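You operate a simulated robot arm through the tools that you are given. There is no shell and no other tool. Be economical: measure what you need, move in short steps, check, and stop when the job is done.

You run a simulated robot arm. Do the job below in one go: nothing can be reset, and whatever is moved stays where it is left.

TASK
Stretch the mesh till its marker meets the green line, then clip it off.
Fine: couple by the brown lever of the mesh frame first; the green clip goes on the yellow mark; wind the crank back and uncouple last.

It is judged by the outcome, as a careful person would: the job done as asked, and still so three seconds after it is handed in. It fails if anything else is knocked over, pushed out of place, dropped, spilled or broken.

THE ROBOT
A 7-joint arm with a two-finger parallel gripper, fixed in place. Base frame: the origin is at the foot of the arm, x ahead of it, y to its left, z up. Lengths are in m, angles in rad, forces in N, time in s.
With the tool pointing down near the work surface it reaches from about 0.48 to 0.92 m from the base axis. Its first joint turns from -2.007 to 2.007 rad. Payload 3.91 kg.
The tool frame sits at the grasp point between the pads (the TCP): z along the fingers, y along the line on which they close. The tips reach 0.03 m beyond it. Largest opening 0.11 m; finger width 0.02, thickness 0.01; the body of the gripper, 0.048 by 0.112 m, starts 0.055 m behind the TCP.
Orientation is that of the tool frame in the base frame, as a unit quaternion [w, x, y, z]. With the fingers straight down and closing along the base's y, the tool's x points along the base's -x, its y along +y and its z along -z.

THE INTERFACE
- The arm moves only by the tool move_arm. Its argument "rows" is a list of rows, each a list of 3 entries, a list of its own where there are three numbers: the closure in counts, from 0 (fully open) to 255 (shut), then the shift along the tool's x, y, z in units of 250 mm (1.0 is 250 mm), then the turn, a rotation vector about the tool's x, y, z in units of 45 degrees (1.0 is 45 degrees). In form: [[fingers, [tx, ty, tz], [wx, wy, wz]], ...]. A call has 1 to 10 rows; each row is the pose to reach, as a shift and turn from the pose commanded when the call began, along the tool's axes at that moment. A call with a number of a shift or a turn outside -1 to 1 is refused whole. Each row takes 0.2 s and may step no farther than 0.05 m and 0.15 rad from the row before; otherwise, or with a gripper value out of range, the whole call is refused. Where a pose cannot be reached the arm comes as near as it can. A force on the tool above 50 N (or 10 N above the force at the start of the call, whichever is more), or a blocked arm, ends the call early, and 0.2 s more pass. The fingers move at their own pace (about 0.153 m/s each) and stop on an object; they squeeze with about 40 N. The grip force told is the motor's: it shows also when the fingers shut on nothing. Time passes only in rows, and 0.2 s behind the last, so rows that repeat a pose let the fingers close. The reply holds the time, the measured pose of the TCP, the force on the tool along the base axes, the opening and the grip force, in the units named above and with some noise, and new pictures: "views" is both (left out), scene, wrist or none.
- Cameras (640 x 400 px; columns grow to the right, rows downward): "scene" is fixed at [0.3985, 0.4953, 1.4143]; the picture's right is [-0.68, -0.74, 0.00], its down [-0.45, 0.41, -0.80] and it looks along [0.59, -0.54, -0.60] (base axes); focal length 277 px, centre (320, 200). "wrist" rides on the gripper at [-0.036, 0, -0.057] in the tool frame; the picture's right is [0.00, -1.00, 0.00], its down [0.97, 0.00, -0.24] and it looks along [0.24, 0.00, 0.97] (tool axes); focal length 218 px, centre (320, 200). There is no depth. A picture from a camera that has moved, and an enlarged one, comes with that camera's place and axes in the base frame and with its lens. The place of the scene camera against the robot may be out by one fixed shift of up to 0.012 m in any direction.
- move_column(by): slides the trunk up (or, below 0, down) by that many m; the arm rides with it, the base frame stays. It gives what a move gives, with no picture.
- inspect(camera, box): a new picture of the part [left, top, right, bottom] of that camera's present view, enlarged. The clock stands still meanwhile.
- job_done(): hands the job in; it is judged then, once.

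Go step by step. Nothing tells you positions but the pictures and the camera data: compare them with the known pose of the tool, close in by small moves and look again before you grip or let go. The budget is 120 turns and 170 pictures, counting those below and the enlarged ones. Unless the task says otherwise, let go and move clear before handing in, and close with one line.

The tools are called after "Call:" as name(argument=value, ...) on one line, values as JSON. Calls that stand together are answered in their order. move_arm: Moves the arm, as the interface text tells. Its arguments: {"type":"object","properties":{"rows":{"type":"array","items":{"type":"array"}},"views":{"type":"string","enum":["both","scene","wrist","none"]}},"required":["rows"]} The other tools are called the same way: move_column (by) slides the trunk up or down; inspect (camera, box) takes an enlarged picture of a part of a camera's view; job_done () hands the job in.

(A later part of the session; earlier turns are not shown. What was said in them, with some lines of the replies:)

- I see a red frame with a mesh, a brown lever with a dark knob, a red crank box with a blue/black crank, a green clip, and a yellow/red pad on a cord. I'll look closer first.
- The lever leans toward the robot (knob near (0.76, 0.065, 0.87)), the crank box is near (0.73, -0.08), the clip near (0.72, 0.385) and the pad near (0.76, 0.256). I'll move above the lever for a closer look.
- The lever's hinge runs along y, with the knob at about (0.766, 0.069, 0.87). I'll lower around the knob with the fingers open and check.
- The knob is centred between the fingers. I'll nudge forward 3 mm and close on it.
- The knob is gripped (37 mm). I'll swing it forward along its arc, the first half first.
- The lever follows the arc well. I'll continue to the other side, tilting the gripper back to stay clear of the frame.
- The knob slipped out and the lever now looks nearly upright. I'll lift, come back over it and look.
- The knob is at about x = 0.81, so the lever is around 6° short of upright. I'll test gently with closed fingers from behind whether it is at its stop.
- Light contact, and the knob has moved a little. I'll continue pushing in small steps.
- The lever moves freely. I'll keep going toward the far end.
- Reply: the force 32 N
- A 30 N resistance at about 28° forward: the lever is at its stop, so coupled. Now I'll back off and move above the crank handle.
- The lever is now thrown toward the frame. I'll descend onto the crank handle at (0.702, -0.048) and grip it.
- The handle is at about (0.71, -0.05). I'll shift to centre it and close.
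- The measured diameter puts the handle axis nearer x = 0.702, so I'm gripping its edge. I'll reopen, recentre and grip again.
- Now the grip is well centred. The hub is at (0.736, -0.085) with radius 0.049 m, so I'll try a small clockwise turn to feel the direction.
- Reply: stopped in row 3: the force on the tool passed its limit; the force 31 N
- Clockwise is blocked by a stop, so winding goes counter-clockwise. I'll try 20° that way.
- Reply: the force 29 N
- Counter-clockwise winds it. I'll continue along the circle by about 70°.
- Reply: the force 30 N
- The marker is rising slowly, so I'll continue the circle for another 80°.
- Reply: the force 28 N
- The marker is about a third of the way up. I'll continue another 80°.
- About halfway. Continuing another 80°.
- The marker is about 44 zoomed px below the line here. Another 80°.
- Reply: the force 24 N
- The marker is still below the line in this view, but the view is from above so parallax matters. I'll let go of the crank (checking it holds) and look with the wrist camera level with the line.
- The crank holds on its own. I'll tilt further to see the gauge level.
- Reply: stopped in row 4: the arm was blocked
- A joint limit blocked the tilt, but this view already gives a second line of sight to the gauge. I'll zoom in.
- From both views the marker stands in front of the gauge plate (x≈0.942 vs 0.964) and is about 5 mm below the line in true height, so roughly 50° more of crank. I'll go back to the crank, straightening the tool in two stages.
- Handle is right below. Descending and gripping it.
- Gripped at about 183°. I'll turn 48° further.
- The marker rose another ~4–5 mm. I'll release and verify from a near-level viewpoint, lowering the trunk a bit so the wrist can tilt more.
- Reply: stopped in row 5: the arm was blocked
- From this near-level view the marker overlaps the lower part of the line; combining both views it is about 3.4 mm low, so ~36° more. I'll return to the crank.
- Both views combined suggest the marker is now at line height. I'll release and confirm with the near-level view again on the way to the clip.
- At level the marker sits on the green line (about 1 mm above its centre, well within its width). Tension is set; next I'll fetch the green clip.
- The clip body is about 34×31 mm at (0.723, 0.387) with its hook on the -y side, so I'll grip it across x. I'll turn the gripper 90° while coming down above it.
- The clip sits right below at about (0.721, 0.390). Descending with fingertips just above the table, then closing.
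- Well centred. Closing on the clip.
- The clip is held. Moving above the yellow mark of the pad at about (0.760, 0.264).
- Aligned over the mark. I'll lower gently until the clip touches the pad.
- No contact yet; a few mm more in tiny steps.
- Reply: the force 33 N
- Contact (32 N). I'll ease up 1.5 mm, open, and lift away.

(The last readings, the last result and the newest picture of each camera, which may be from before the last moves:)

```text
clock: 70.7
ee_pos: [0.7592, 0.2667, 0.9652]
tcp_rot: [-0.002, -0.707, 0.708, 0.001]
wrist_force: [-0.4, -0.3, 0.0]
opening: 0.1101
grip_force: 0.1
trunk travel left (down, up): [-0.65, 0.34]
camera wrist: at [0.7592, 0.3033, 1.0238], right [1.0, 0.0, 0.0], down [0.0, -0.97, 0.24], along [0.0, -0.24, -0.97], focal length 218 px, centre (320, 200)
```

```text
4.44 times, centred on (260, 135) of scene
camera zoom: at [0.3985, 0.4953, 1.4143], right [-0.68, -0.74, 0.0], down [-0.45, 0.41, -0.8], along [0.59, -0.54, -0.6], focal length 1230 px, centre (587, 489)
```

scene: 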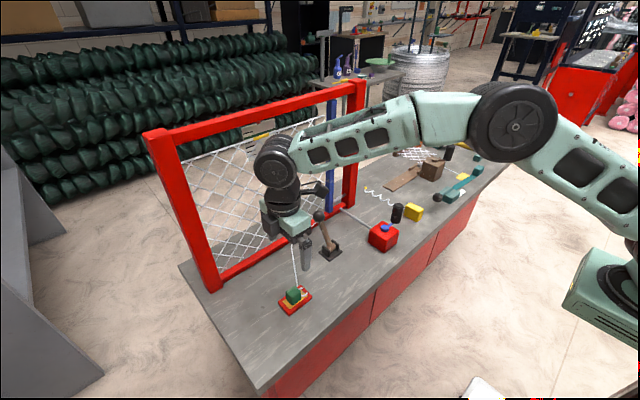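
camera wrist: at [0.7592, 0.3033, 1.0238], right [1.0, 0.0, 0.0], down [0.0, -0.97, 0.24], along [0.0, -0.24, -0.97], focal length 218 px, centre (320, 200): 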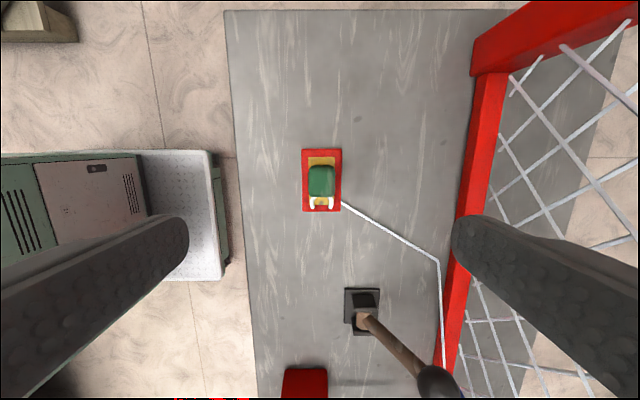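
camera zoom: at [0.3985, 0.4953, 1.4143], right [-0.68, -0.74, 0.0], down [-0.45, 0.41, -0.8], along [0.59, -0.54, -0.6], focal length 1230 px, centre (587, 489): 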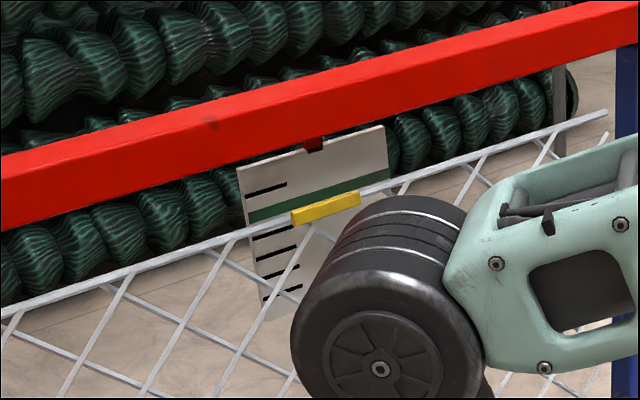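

The clip sits squarely on the yellow mark and the marker hasn't moved. Now back to the crank, turning the gripper back as I go.

Call:
move_arm(rows=[[0, [0.166, 0, -0.05], [0, 0, 0.166]], [0, [0.333, 0, -0.1], [0, 0, 0.333]], [0, [0.5, 0, -0.14], [0, 0, 0.5]], [0, [0.666, 0, -0.14], [0, 0, 0.666]], [0, [0.833, 0, -0.14], [0, 0, 0.833]], [0, [1.0, 0, -0.14], [0, 0, 1.0]]], views="none")

Call:
move_arm(rows=[[0, [0.083, -0.06, 0], [0, 0, 0.166]], [0, [0.166, -0.121, 0], [0, 0, 0.333]], [0, [0.249, -0.181, 0], [0, 0, 0.5]], [0, [0.332, -0.241, 0], [0, 0, 0.666]], [0, [0.415, -0.302, 0], [0, 0, 0.833]], [0, [0.498, -0.362, 0], [0, 0, 1.0]], [0, [0.498, -0.362, 0], [0, 0, 1.0]]], views="wrist")

```text
clock: 72.0
ee_pos: [0.761, 0.0147, 1.0011]
tcp_rot: [-0.001, -0.383, 0.924, 0.0]
wrist_force: [0.2, 0.9, -0.7]
opening: 0.1099
grip_force: 0.1
trunk travel left (down, up): [-0.65, 0.34]
```

```text
clock: 73.7
ee_pos: [0.7379, -0.1398, 1.0013]
tcp_rot: [-0.001, 0.0, 1.0, -0.001]
wrist_force: [0.1, -0.3, 0.2]
opening: 0.1097
grip_force: 0.0
trunk travel left (down, up): [-0.65, 0.34]
camera wrist: at [0.7733, -0.1385, 1.0594], right [0.0, -1.0, 0.0], down [-0.97, 0.0, 0.24], along [-0.24, 0.0, -0.97], focal length 218 px, centre (320, 200)
```

wrist: 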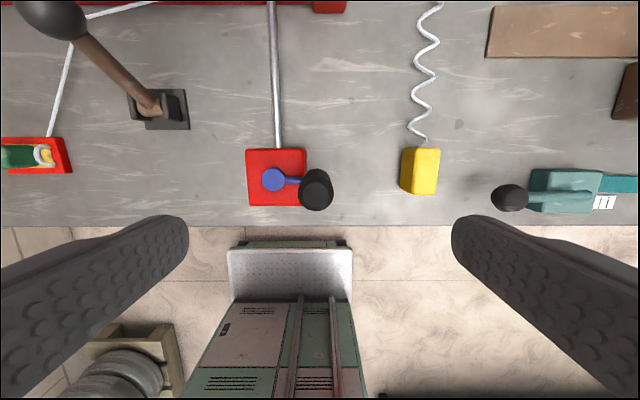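

Call:
move_arm(rows=[[70, [0.012, 0.018, 0.19], [0, 0, 0]], [70, [0.012, 0.018, 0.38], [0, 0, 0]], [70, [0.012, 0.018, 0.556], [0, 0, 0]], [70, [0.012, 0.018, 0.556], [0, 0, 0]], [255, [0.012, 0.018, 0.556], [0, 0, 0]], [255, [0.012, 0.018, 0.556], [0, 0, 0]], [255, [0.012, 0.018, 0.556], [0, 0, 0]]], views="wrist")

```text
clock: 75.2
ee_pos: [0.7311, -0.1352, 0.8617]
tcp_rot: [-0.001, 0.0, 1.0, 0.0]
wrist_force: [1.1, -6.2, -3.8]
opening: 0.0313
grip_force: 45.0
trunk travel left (down, up): [-0.65, 0.34]
camera wrist: at [0.7688, -0.1348, 0.92], right [0.0, -1.0, 0.0], down [-0.97, 0.0, 0.24], along [-0.24, 0.0, -0.97], focal length 218 px, centre (320, 200)
```

wrist: 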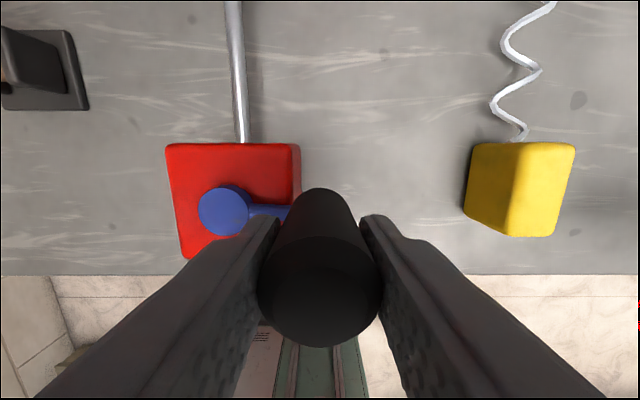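

Gripped. I'll wind back clockwise 80° and check that the marker stays put.

Call:
move_arm(rows=[[255, [0.028, 0.004, 0], [0, 0, 0]], [255, [0.054, 0.01, 0], [0, 0, 0]], [255, [0.08, 0.02, 0], [0, 0, 0]], [255, [0.103, 0.034, 0], [0, 0, 0]], [255, [0.125, 0.051, 0], [0, 0, 0]], [255, [0.144, 0.07, 0], [0, 0, 0]], [255, [0.16, 0.092, 0], [0, 0, 0]], [255, [0.172, 0.117, 0], [0, 0, 0]], [255, [0.182, 0.142, 0], [0, 0, 0]], [255, [0.187, 0.169, 0], [0, 0, 0]]], views="wrist")

Call:
inspect(camera="scene", box=[210, 90, 310, 180])

```text
clock: 77.5
ee_pos: [0.6859, -0.0915, 0.8614]
tcp_rot: [-0.002, -0.001, 1.0, 0.0]
wrist_force: [-7.5, -1.8, 8.7]
opening: 0.0312
grip_force: 44.6
trunk travel left (down, up): [-0.65, 0.34]
camera wrist: at [0.7222, -0.0914, 0.92], right [0.0, -1.0, 0.0], down [-0.97, 0.0, 0.24], along [-0.24, 0.0, -0.97], focal length 218 px, centre (320, 200)
```

wrist: 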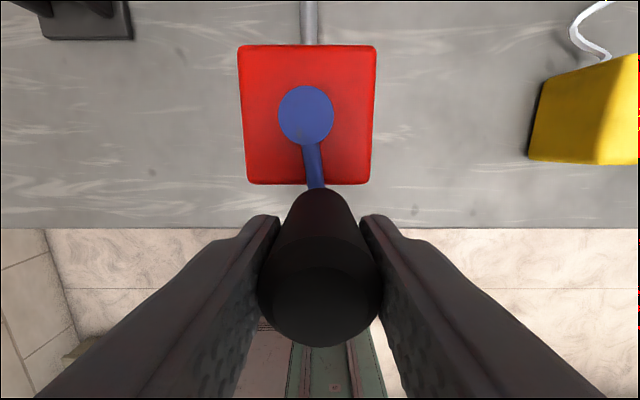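

```text
4.44 times, centred on (260, 135) of scene
camera zoom: at [0.3985, 0.4953, 1.4143], right [-0.68, -0.74, 0.0], down [-0.45, 0.41, -0.8], along [0.59, -0.54, -0.6], focal length 1230 px, centre (587, 489)
```

zoom: 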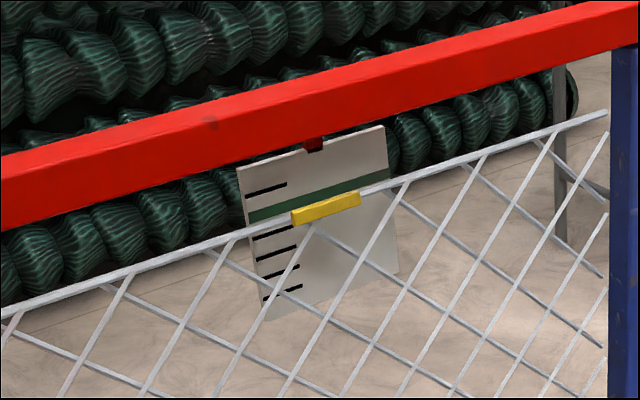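

The marker holds — the clip has locked it. Continuing winding back.

Call:
move_arm(rows=[[255, [0.002, 0.027, 0], [0, 0, 0]], [255, [0, 0.054, 0], [0, 0, 0]], [255, [-0.006, 0.081, 0], [0, 0, 0]], [255, [-0.015, 0.106, 0], [0, 0, 0]], [255, [-0.028, 0.131, 0], [0, 0, 0]], [255, [-0.044, 0.153, 0], [0, 0, 0]], [255, [-0.062, 0.172, 0], [0, 0, 0]], [255, [-0.084, 0.189, 0], [0, 0, 0]], [255, [-0.108, 0.203, 0], [0, 0, 0]], [255, [-0.133, 0.213, 0], [0, 0, 0]]], views="none")

```text
clock: 79.7
ee_pos: [0.7198, -0.0374, 0.8619]
tcp_rot: [-0.001, 0.001, 1.0, 0.001]
wrist_force: [-5.6, 8.4, 8.3]
opening: 0.0313
grip_force: 45.0
trunk travel left (down, up): [-0.65, 0.34]
```

Following the circle fine; next 80°.

Call:
move_arm(rows=[[255, [-0.026, 0.007, 0], [0, 0, 0]], [255, [-0.054, 0.01, 0], [0, 0, 0]], [255, [-0.081, 0.008, 0], [0, 0, 0]], [255, [-0.108, 0.004, 0], [0, 0, 0]], [255, [-0.134, -0.005, 0], [0, 0, 0]], [255, [-0.158, -0.016, 0], [0, 0, 0]], [255, [-0.18, -0.032, 0], [0, 0, 0]], [255, [-0.201, -0.05, 0], [0, 0, 0]], [255, [-0.218, -0.071, 0], [0, 0, 0]], [255, [-0.233, -0.094, 0], [0, 0, 0]]], views="none")

```text
clock: 81.8
ee_pos: [0.7803, -0.0623, 0.8618]
tcp_rot: [0.001, 0.0, 1.0, 0.0]
wrist_force: [23.9, 11.6, -6.3]
opening: 0.0316
grip_force: 45.0
trunk travel left (down, up): [-0.65, 0.34]
```

Call:
move_arm(rows=[[255, [-0.011, -0.025, 0], [0, 0, 0]], [255, [-0.018, -0.051, 0], [0, 0, 0]], [255, [-0.022, -0.078, 0], [0, 0, 0]], [255, [-0.022, -0.105, 0], [0, 0, 0]], [255, [-0.018, -0.132, 0], [0, 0, 0]], [255, [-0.011, -0.158, 0], [0, 0, 0]], [255, [0, -0.183, 0], [0, 0, 0]], [255, [0.014, -0.206, 0], [0, 0, 0]], [255, [0.032, -0.227, 0], [0, 0, 0]], [255, [0.052, -0.246, 0], [0, 0, 0]]], views="none")

```text
clock: 84.0
ee_pos: [0.7644, -0.125, 0.861]
tcp_rot: [-0.001, 0.001, 1.0, 0.0]
wrist_force: [16.4, -17.4, 14.0]
opening: 0.0309
grip_force: 44.9
trunk travel left (down, up): [-0.65, 0.34]
```

Call:
move_arm(rows=[[255, [0.022, -0.015, 0], [0, 0, 0]], [255, [0.047, -0.027, 0], [0, 0, 0]], [255, [0.073, -0.035, 0], [0, 0, 0]], [255, [0.1, -0.04, 0], [0, 0, 0]], [255, [0.127, -0.041, 0], [0, 0, 0]], [255, [0.154, -0.038, 0], [0, 0, 0]], [255, [0.18, -0.032, 0], [0, 0, 0]], [255, [0.206, -0.022, 0], [0, 0, 0]], [255, [0.229, -0.008, 0], [0, 0, 0]], [255, [0.251, 0.009, 0], [0, 0, 0]]], views="wrist")

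Call:
inspect(camera="scene", box=[210, 90, 310, 180])

```text
clock: 86.2
ee_pos: [0.6994, -0.1206, 0.8619]
tcp_rot: [-0.001, 0.0, 1.0, 0.001]
wrist_force: [-8.4, -9.2, 20.6]
opening: 0.0312
grip_force: 45.3
trunk travel left (down, up): [-0.65, 0.34]
camera wrist: at [0.7363, -0.1203, 0.9199], right [0.0, -1.0, 0.0], down [-0.97, 0.0, 0.24], along [-0.24, 0.0, -0.97], focal length 218 px, centre (320, 200)
```

wrist: 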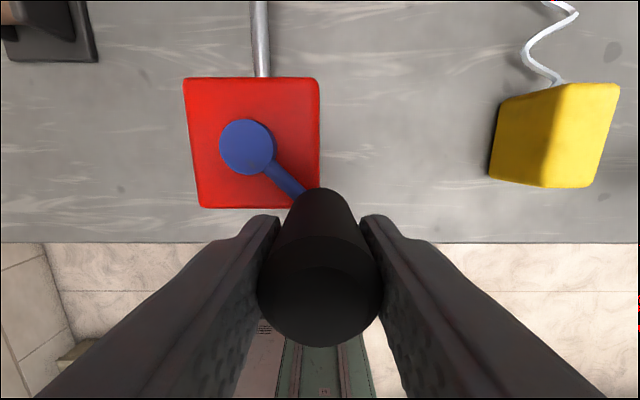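

```text
4.44 times, centred on (260, 135) of scene
camera zoom: at [0.3985, 0.4953, 1.4143], right [-0.68, -0.74, 0.0], down [-0.45, 0.41, -0.8], along [0.59, -0.54, -0.6], focal length 1230 px, centre (587, 489)
```

zoom: 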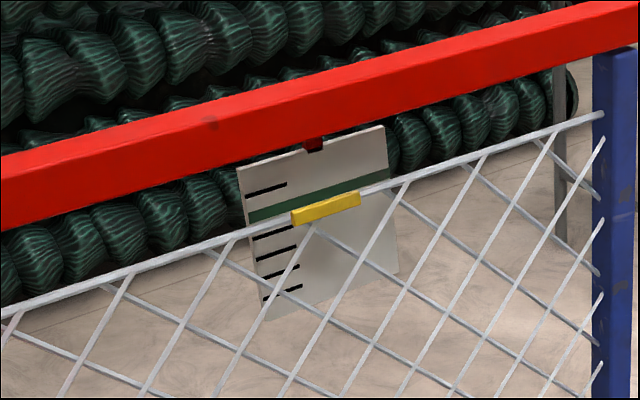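

The mesh stays put while the drive bar moves back. Last part to the stop.

Call:
move_arm(rows=[[255, [0.019, 0.02, -0.004], [0, 0, 0]], [255, [0.035, 0.042, -0.004], [0, 0, 0]], [255, [0.048, 0.066, -0.004], [0, 0, 0]], [255, [0.057, 0.092, -0.004], [0, 0, 0]], [255, [0.062, 0.118, -0.004], [0, 0, 0]], [255, [0.064, 0.145, -0.004], [0, 0, 0]], [255, [0.062, 0.172, -0.004], [0, 0, 0]], [255, [0.057, 0.199, -0.004], [0, 0, 0]], [255, [0.048, 0.224, -0.004], [0, 0, 0]], [255, [0.035, 0.249, -0.004], [0, 0, 0]]], views="none")

```text
clock: 88.5
ee_pos: [0.6931, -0.059, 0.8601]
tcp_rot: [-0.002, 0.0, 1.0, 0.0]
wrist_force: [0.0, -4.0, -22.6]
opening: 0.0311
grip_force: 45.0
trunk travel left (down, up): [-0.65, 0.34]
```

Call:
move_arm(rows=[[255, [-0.006, 0.008, 0.004], [0, 0, 0]], [255, [-0.012, 0.016, 0.006], [0, 0, 0]], [255, [-0.018, 0.024, 0.006], [0, 0, 0]], [255, [-0.025, 0.032, 0.006], [0, 0, 0]], [255, [-0.032, 0.039, 0.006], [0, 0, 0]], [255, [-0.035, 0.042, 0.006], [0, 0, 0]]], views="wrist")

Call:
inspect(camera="scene", box=[210, 70, 370, 240])

```text
clock: 89.8
ee_pos: [0.7005, -0.0489, 0.8609]
tcp_rot: [-0.002, 0.001, 1.0, 0.0]
wrist_force: [-16.1, -3.4, 9.3]
opening: 0.0312
grip_force: 44.7
trunk travel left (down, up): [-0.65, 0.34]
camera wrist: at [0.7365, -0.0494, 0.9199], right [0.0, -1.0, 0.0], down [-0.97, 0.0, 0.24], along [-0.24, 0.0, -0.97], focal length 218 px, centre (320, 200)
```

wrist: 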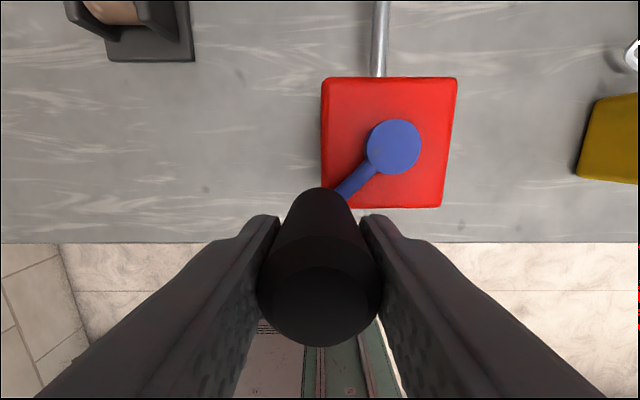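

```text
2.35 times, centred on (290, 155) of scene
camera zoom: at [0.3985, 0.4953, 1.4143], right [-0.68, -0.74, 0.0], down [-0.45, 0.41, -0.8], along [0.59, -0.54, -0.6], focal length 651 px, centre (391, 306)
```

zoom: 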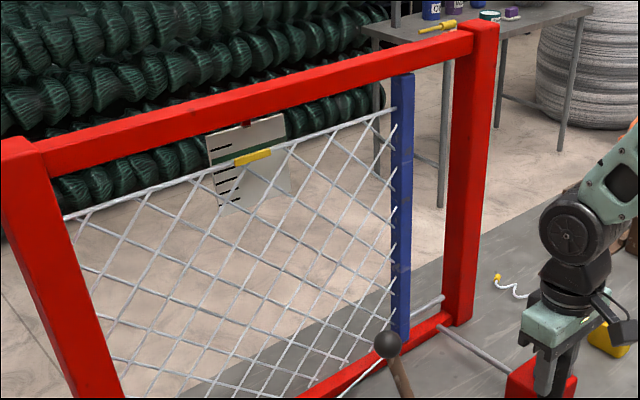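

The crank is back at its start stop and the marker stays on the line. Now release and go to the lever to uncouple.

Call:
move_arm(rows=[[0, [0, 0, 0], [0, 0, 0]], [0, [0, 0, 0], [0, 0, 0]], [0, [0, 0, -0.2], [0, 0, 0]], [0, [0, 0, -0.4], [0, 0, 0]], [0, [0, 0, -0.56], [0, 0, 0]], [0, [-0.08, 0.094, -0.56], [0, -0.08, 0]], [0, [-0.16, 0.189, -0.56], [0, -0.16, 0]], [0, [-0.24, 0.283, -0.56], [0, -0.24, 0]], [0, [-0.32, 0.378, -0.56], [0, -0.32, 0]], [0, [-0.4, 0.472, -0.56], [0, -0.4, 0]]], views="both")

```text
clock: 92.0
ee_pos: [0.803, 0.0686, 1.0007]
tcp_rot: [0.156, 0.001, 0.988, 0.0]
wrist_force: [-0.2, 0.0, -0.7]
opening: 0.1099
grip_force: 0.0
trunk travel left (down, up): [-0.65, 0.34]
camera wrist: at [0.8199, 0.0693, 1.0671], right [0.0, -1.0, 0.0], down [-1.0, 0.0, -0.07], along [0.07, 0.0, -1.0], focal length 218 px, centre (320, 200)
```

scene: 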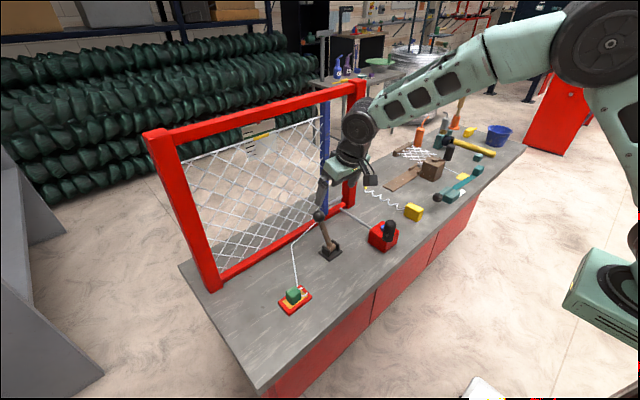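
wrist: 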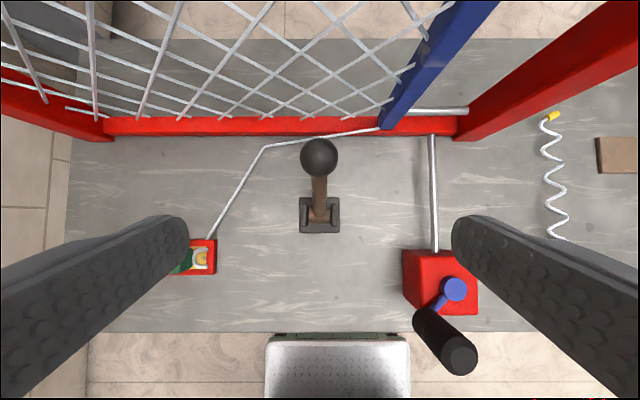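

Knob at about (0.873, 0.069, 0.866). I'll approach it along the tilted tool axis, fingers open.

Call:
move_arm(rows=[[0, [-0.06, 0.004, 0.1], [0, 0, 0]], [0, [-0.093, 0.004, 0.25], [0, 0, 0]], [0, [-0.093, 0.004, 0.43], [0, 0, 0]], [0, [-0.093, 0.004, 0.606], [0, 0, 0]], [0, [-0.093, 0.004, 0.606], [0, 0, 0]]], views="wrist")

Call:
inspect(camera="scene", box=[250, 130, 400, 280])

```text
clock: 93.2
ee_pos: [0.8703, 0.0725, 0.865]
tcp_rot: [0.156, 0.001, 0.988, 0.0]
wrist_force: [0.2, 0.1, 0.1]
opening: 0.1098
grip_force: 0.0
trunk travel left (down, up): [-0.65, 0.34]
camera wrist: at [0.888, 0.0717, 0.931], right [0.0, -1.0, 0.0], down [-1.0, 0.0, -0.07], along [0.07, 0.0, -1.0], focal length 218 px, centre (320, 200)
```

wrist: 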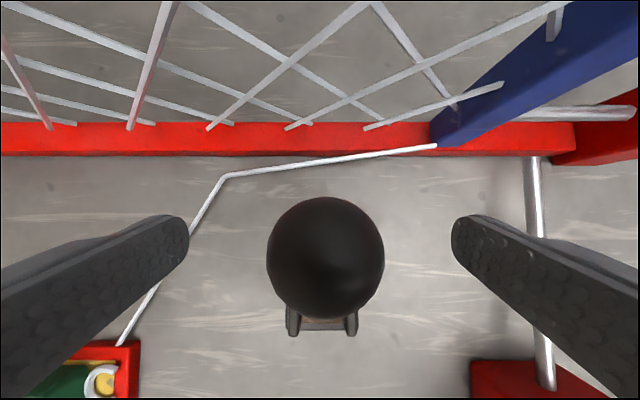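

```text
2.67 times, centred on (325, 205) of scene
camera zoom: at [0.3985, 0.4953, 1.4143], right [-0.68, -0.74, 0.0], down [-0.45, 0.41, -0.8], along [0.59, -0.54, -0.6], focal length 738 px, centre (307, 187)
```

zoom: 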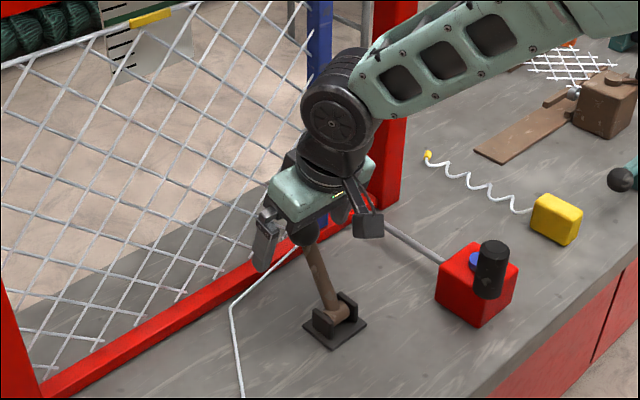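

Call:
move_arm(rows=[[0, [-0.012, -0.006, 0.016], [0, 0, 0]], [255, [-0.012, -0.006, 0.016], [0, 0, 0]], [255, [-0.012, -0.006, 0.016], [0, 0, 0]], [255, [-0.012, -0.006, 0.016], [0, 0, 0]]], views="none")

```text
clock: 94.2
ee_pos: [0.8757, 0.0704, 0.8606]
tcp_rot: [0.155, 0.0, 0.988, -0.001]
wrist_force: [-0.1, -1.2, -1.4]
opening: 0.0372
grip_force: 45.1
trunk travel left (down, up): [-0.65, 0.34]
```

Gripped. Pulling the lever back along its arc.

Call:
move_arm(rows=[[255, [0.025, 0, -0.025], [0, 0, 0]], [255, [0.051, 0, -0.047], [0, 0, 0]], [255, [0.083, 0, -0.069], [0, 0, 0]], [255, [0.116, 0, -0.089], [0, 0, 0]], [255, [0.151, 0, -0.105], [0, 0, 0]], [255, [0.188, 0, -0.119], [0, 0, 0]], [255, [0.225, 0, -0.129], [0, 0, 0]], [255, [0.263, 0, -0.137], [0, 0, 0]], [255, [0.34, 0, -0.141], [0, 0, 0]], [255, [0.409, 0, -0.133], [0, 0, 0]]], views="both")

```text
clock: 96.5
ee_pos: [0.768, 0.0698, 0.8624]
tcp_rot: [0.156, 0.0, 0.988, 0.0]
wrist_force: [5.4, 6.1, 16.0]
opening: 0.0372
grip_force: 44.6
trunk travel left (down, up): [-0.65, 0.34]
camera wrist: at [0.7851, 0.0701, 0.929], right [0.0, -1.0, 0.0], down [-1.0, 0.0, -0.07], along [0.07, 0.0, -1.0], focal length 218 px, centre (320, 200)
```

scene: 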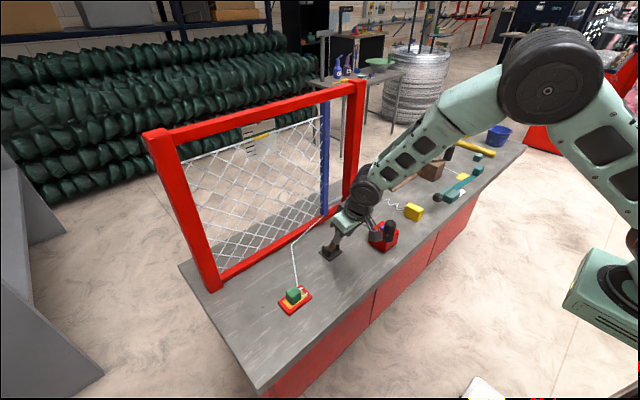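
wrist: 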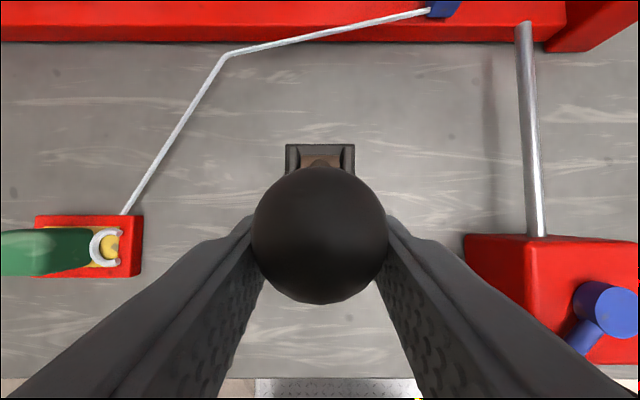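

The lever is back near its original position. A small extra nudge to confirm the stop, then release and lift.

Call:
move_arm(rows=[[255, [0.01, 0, 0.002], [0, 0, 0]], [255, [0.02, 0, 0.003], [0, 0, 0]], [255, [0.028, 0, 0.004], [0, 0, 0]]], views="none")

```text
clock: 97.2
ee_pos: [0.7609, 0.0703, 0.8569]
tcp_rot: [0.155, 0.0, 0.988, 0.001]
wrist_force: [2.3, 9.6, 12.4]
opening: 0.0362
grip_force: 45.4
trunk travel left (down, up): [-0.65, 0.34]
```

Call:
move_arm(rows=[[0, [0, 0, 0], [0, 0, 0]], [0, [0, 0, 0], [0, 0, 0]], [0, [0, 0, -0.18], [0, 0.1, 0]], [0, [0, 0, -0.36], [0, 0.2, 0]], [0, [0, 0, -0.54], [0, 0.3, 0]], [0, [0, 0, -0.72], [0, 0.4, 0]], [0, [0, 0, -0.72], [0, 0.4, 0]]], views="both")

Call:
inspect(camera="scene", box=[250, 190, 410, 290])

Call:
inspect(camera="scene", box=[210, 70, 370, 240])

```text
clock: 98.8
ee_pos: [0.7052, 0.0691, 1.0296]
tcp_rot: [-0.002, 0.0, 1.0, 0.001]
wrist_force: [0.6, -0.5, 0.1]
opening: 0.1101
grip_force: 0.1
trunk travel left (down, up): [-0.65, 0.34]
camera wrist: at [0.7412, 0.0694, 1.0881], right [0.0, -1.0, 0.0], down [-0.97, 0.0, 0.24], along [-0.24, 0.0, -0.97], focal length 218 px, centre (320, 200)
```

scene: 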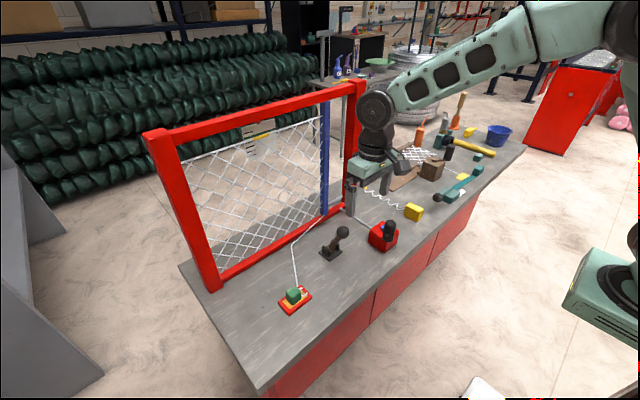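
wrist: 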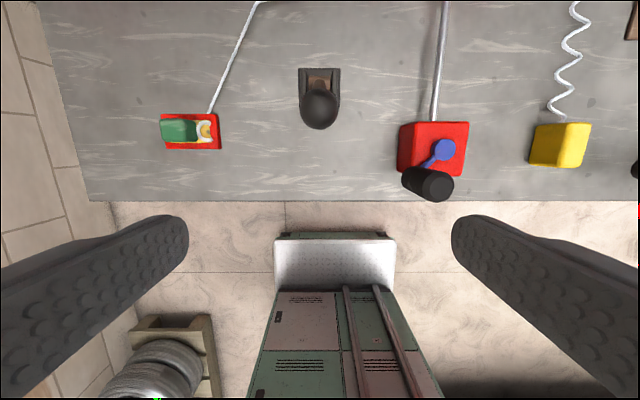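

```text
4.00 times, centred on (330, 240) of scene
camera zoom: at [0.3985, 0.4953, 1.4143], right [-0.68, -0.74, 0.0], down [-0.45, 0.41, -0.8], along [0.59, -0.54, -0.6], focal length 1107 px, centre (280, 40)
```

zoom: 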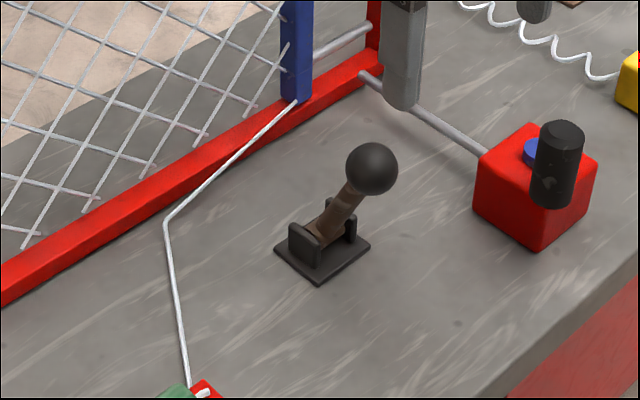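

```text
2.35 times, centred on (290, 155) of scene
camera zoom: at [0.3985, 0.4953, 1.4143], right [-0.68, -0.74, 0.0], down [-0.45, 0.41, -0.8], along [0.59, -0.54, -0.6], focal length 651 px, centre (391, 306)
```

zoom: 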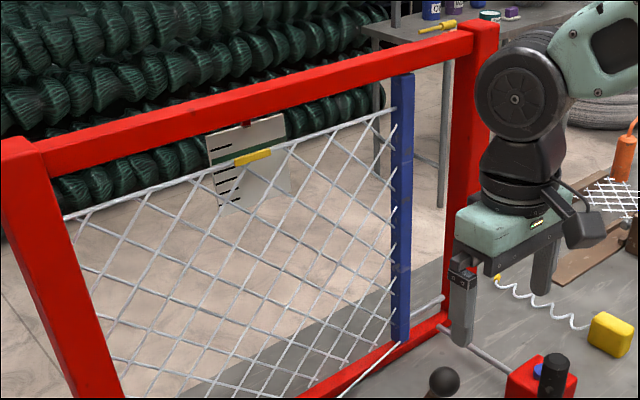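

The lever is a few mm short of its original end position. I'll push the knob the rest of the way with closed fingers from the frame side.

Call:
move_arm(rows=[[255, [-0.18, 0, 0], [0, 0, 0]], [255, [-0.36, 0, 0], [0, 0, 0]], [255, [-0.47, 0, 0.12], [0, 0, 0]], [255, [-0.47, 0, 0.3], [0, 0, 0]], [255, [-0.47, 0, 0.48], [0, 0, 0]], [255, [-0.47, 0, 0.62], [0, 0, 0]], [255, [-0.43, 0, 0.62], [0, 0, 0]], [255, [-0.41, 0, 0.62], [0, 0, 0]], [255, [-0.39, 0, 0.625], [0, 0, 0]], [255, [-0.37, 0, 0.63], [0, 0, 0]]], views="wrist")

```text
clock: 101.0
ee_pos: [0.7975, 0.069, 0.8715]
tcp_rot: [-0.001, 0.0, 1.0, 0.0]
wrist_force: [2.1, -0.5, 1.6]
opening: 0.0
grip_force: 37.7
trunk travel left (down, up): [-0.65, 0.34]
camera wrist: at [0.8346, 0.0682, 0.9298], right [0.0, -1.0, 0.0], down [-0.97, 0.0, 0.24], along [-0.24, 0.0, -0.97], focal length 218 px, centre (320, 200)
```

wrist: 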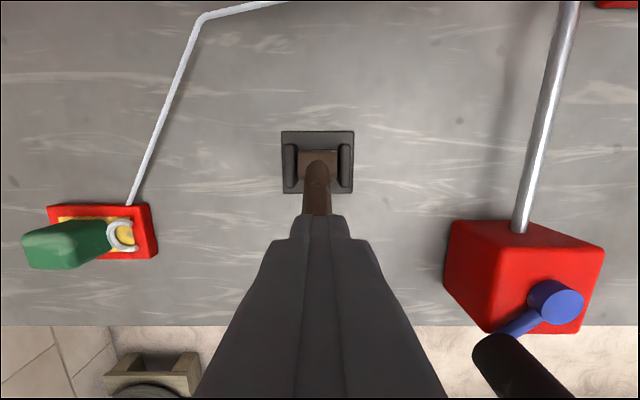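

Call:
move_arm(rows=[[255, [0.012, 0, 0.005], [0, 0, 0]], [255, [0.024, 0, 0.01], [0, 0, 0]], [255, [0.036, 0, 0.015], [0, 0, 0]]], views="none")

```text
clock: 101.8
ee_pos: [0.7935, 0.0679, 0.8695]
tcp_rot: [0.005, 0.002, 1.0, 0.001]
wrist_force: [34.5, 2.7, 9.4]
opening: 0.0
grip_force: 37.3
trunk travel left (down, up): [-0.65, 0.34]
```

Stop felt firmly (34 N) — the lever is fully back. I'll back off, lift clear and check everything.

Call:
move_arm(rows=[[255, [-0.06, 0, -0.02], [0, 0, 0]], [255, [-0.06, 0, -0.2], [0, 0, 0]], [255, [-0.06, 0, -0.4], [0, 0, 0]], [255, [-0.06, 0, -0.58], [0, 0, 0]], [255, [0.12, 0, -0.65], [0, 0, 0]], [0, [0.3, 0, -0.7], [0, 0, 0]], [0, [0.48, -0.05, -0.75], [0, 0, 0]], [0, [0.6, -0.1, -0.8], [0, 0, 0]], [0, [0.6, -0.1, -0.8], [0, 0, 0]]], views="both")

Call:
inspect(camera="scene", box=[250, 190, 410, 290])

Call:
inspect(camera="scene", box=[210, 90, 310, 180])

Call:
inspect(camera="scene", box=[260, 240, 340, 320])

```text
clock: 103.8
ee_pos: [0.6388, 0.041, 1.0682]
tcp_rot: [-0.002, 0.001, 1.0, -0.001]
wrist_force: [-0.1, -0.2, -0.9]
opening: 0.1099
grip_force: 0.2
trunk travel left (down, up): [-0.65, 0.34]
camera wrist: at [0.6755, 0.042, 1.1266], right [0.0, -1.0, 0.0], down [-0.97, 0.0, 0.24], along [-0.24, 0.0, -0.97], focal length 218 px, centre (320, 200)
```

scene: 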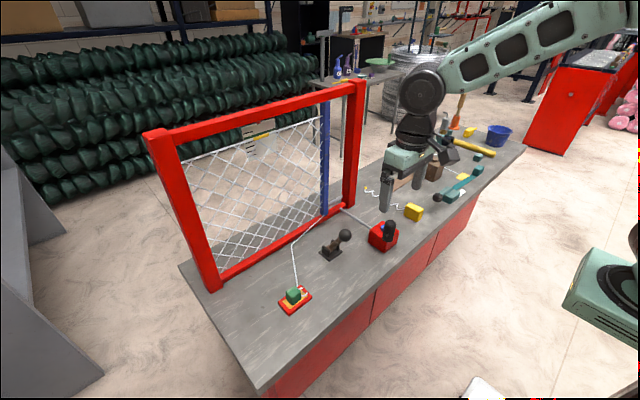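
wrist: 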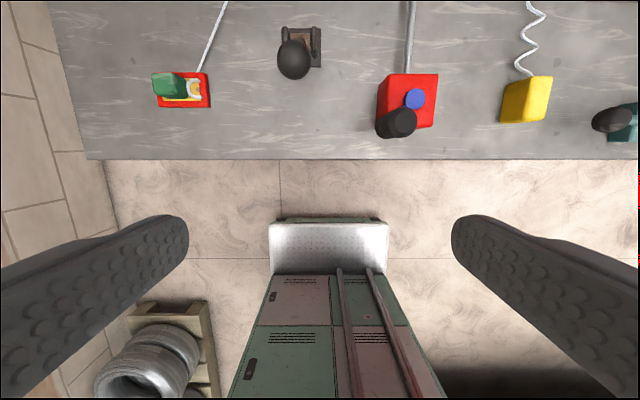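

```text
4.00 times, centred on (330, 240) of scene
camera zoom: at [0.3985, 0.4953, 1.4143], right [-0.68, -0.74, 0.0], down [-0.45, 0.41, -0.8], along [0.59, -0.54, -0.6], focal length 1107 px, centre (280, 40)
```

zoom: 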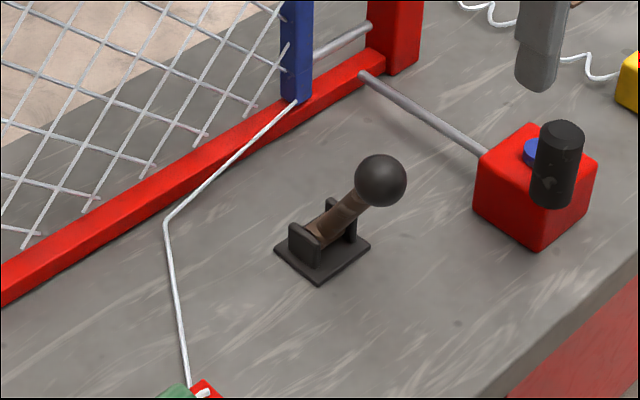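

```text
4.44 times, centred on (260, 135) of scene
camera zoom: at [0.3985, 0.4953, 1.4143], right [-0.68, -0.74, 0.0], down [-0.45, 0.41, -0.8], along [0.59, -0.54, -0.6], focal length 1230 px, centre (587, 489)
```

zoom: 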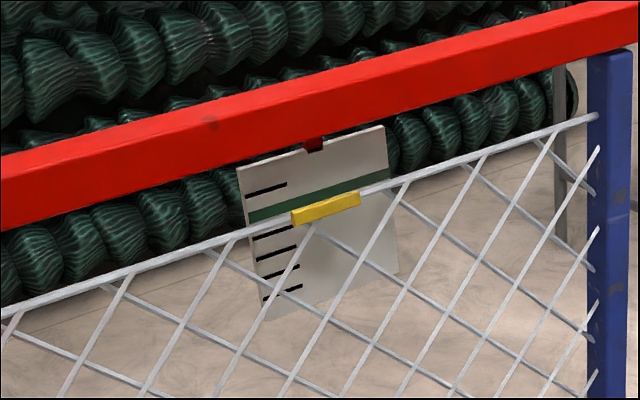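

```text
5.00 times, centred on (300, 280) of scene
camera zoom: at [0.3985, 0.4953, 1.4143], right [-0.68, -0.74, 0.0], down [-0.45, 0.41, -0.8], along [0.59, -0.54, -0.6], focal length 1384 px, centre (420, -200)
```

zoom: 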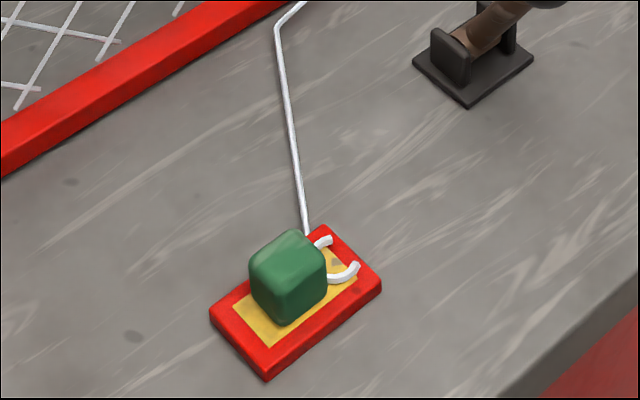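

The marker is on the green line, the clip is on the yellow mark, the crank is back at its stop and the lever is uncoupled. The arm is clear, so I'm handing in.

Call:
job_done()

```text
The job is handed in.
```

The mesh is stretched so its marker sits on the green line (within about 1 mm by my last level view). The green clip is on the yellow mark and holding it there, the crank is wound back to its stop, and the brown lever is uncoupled.
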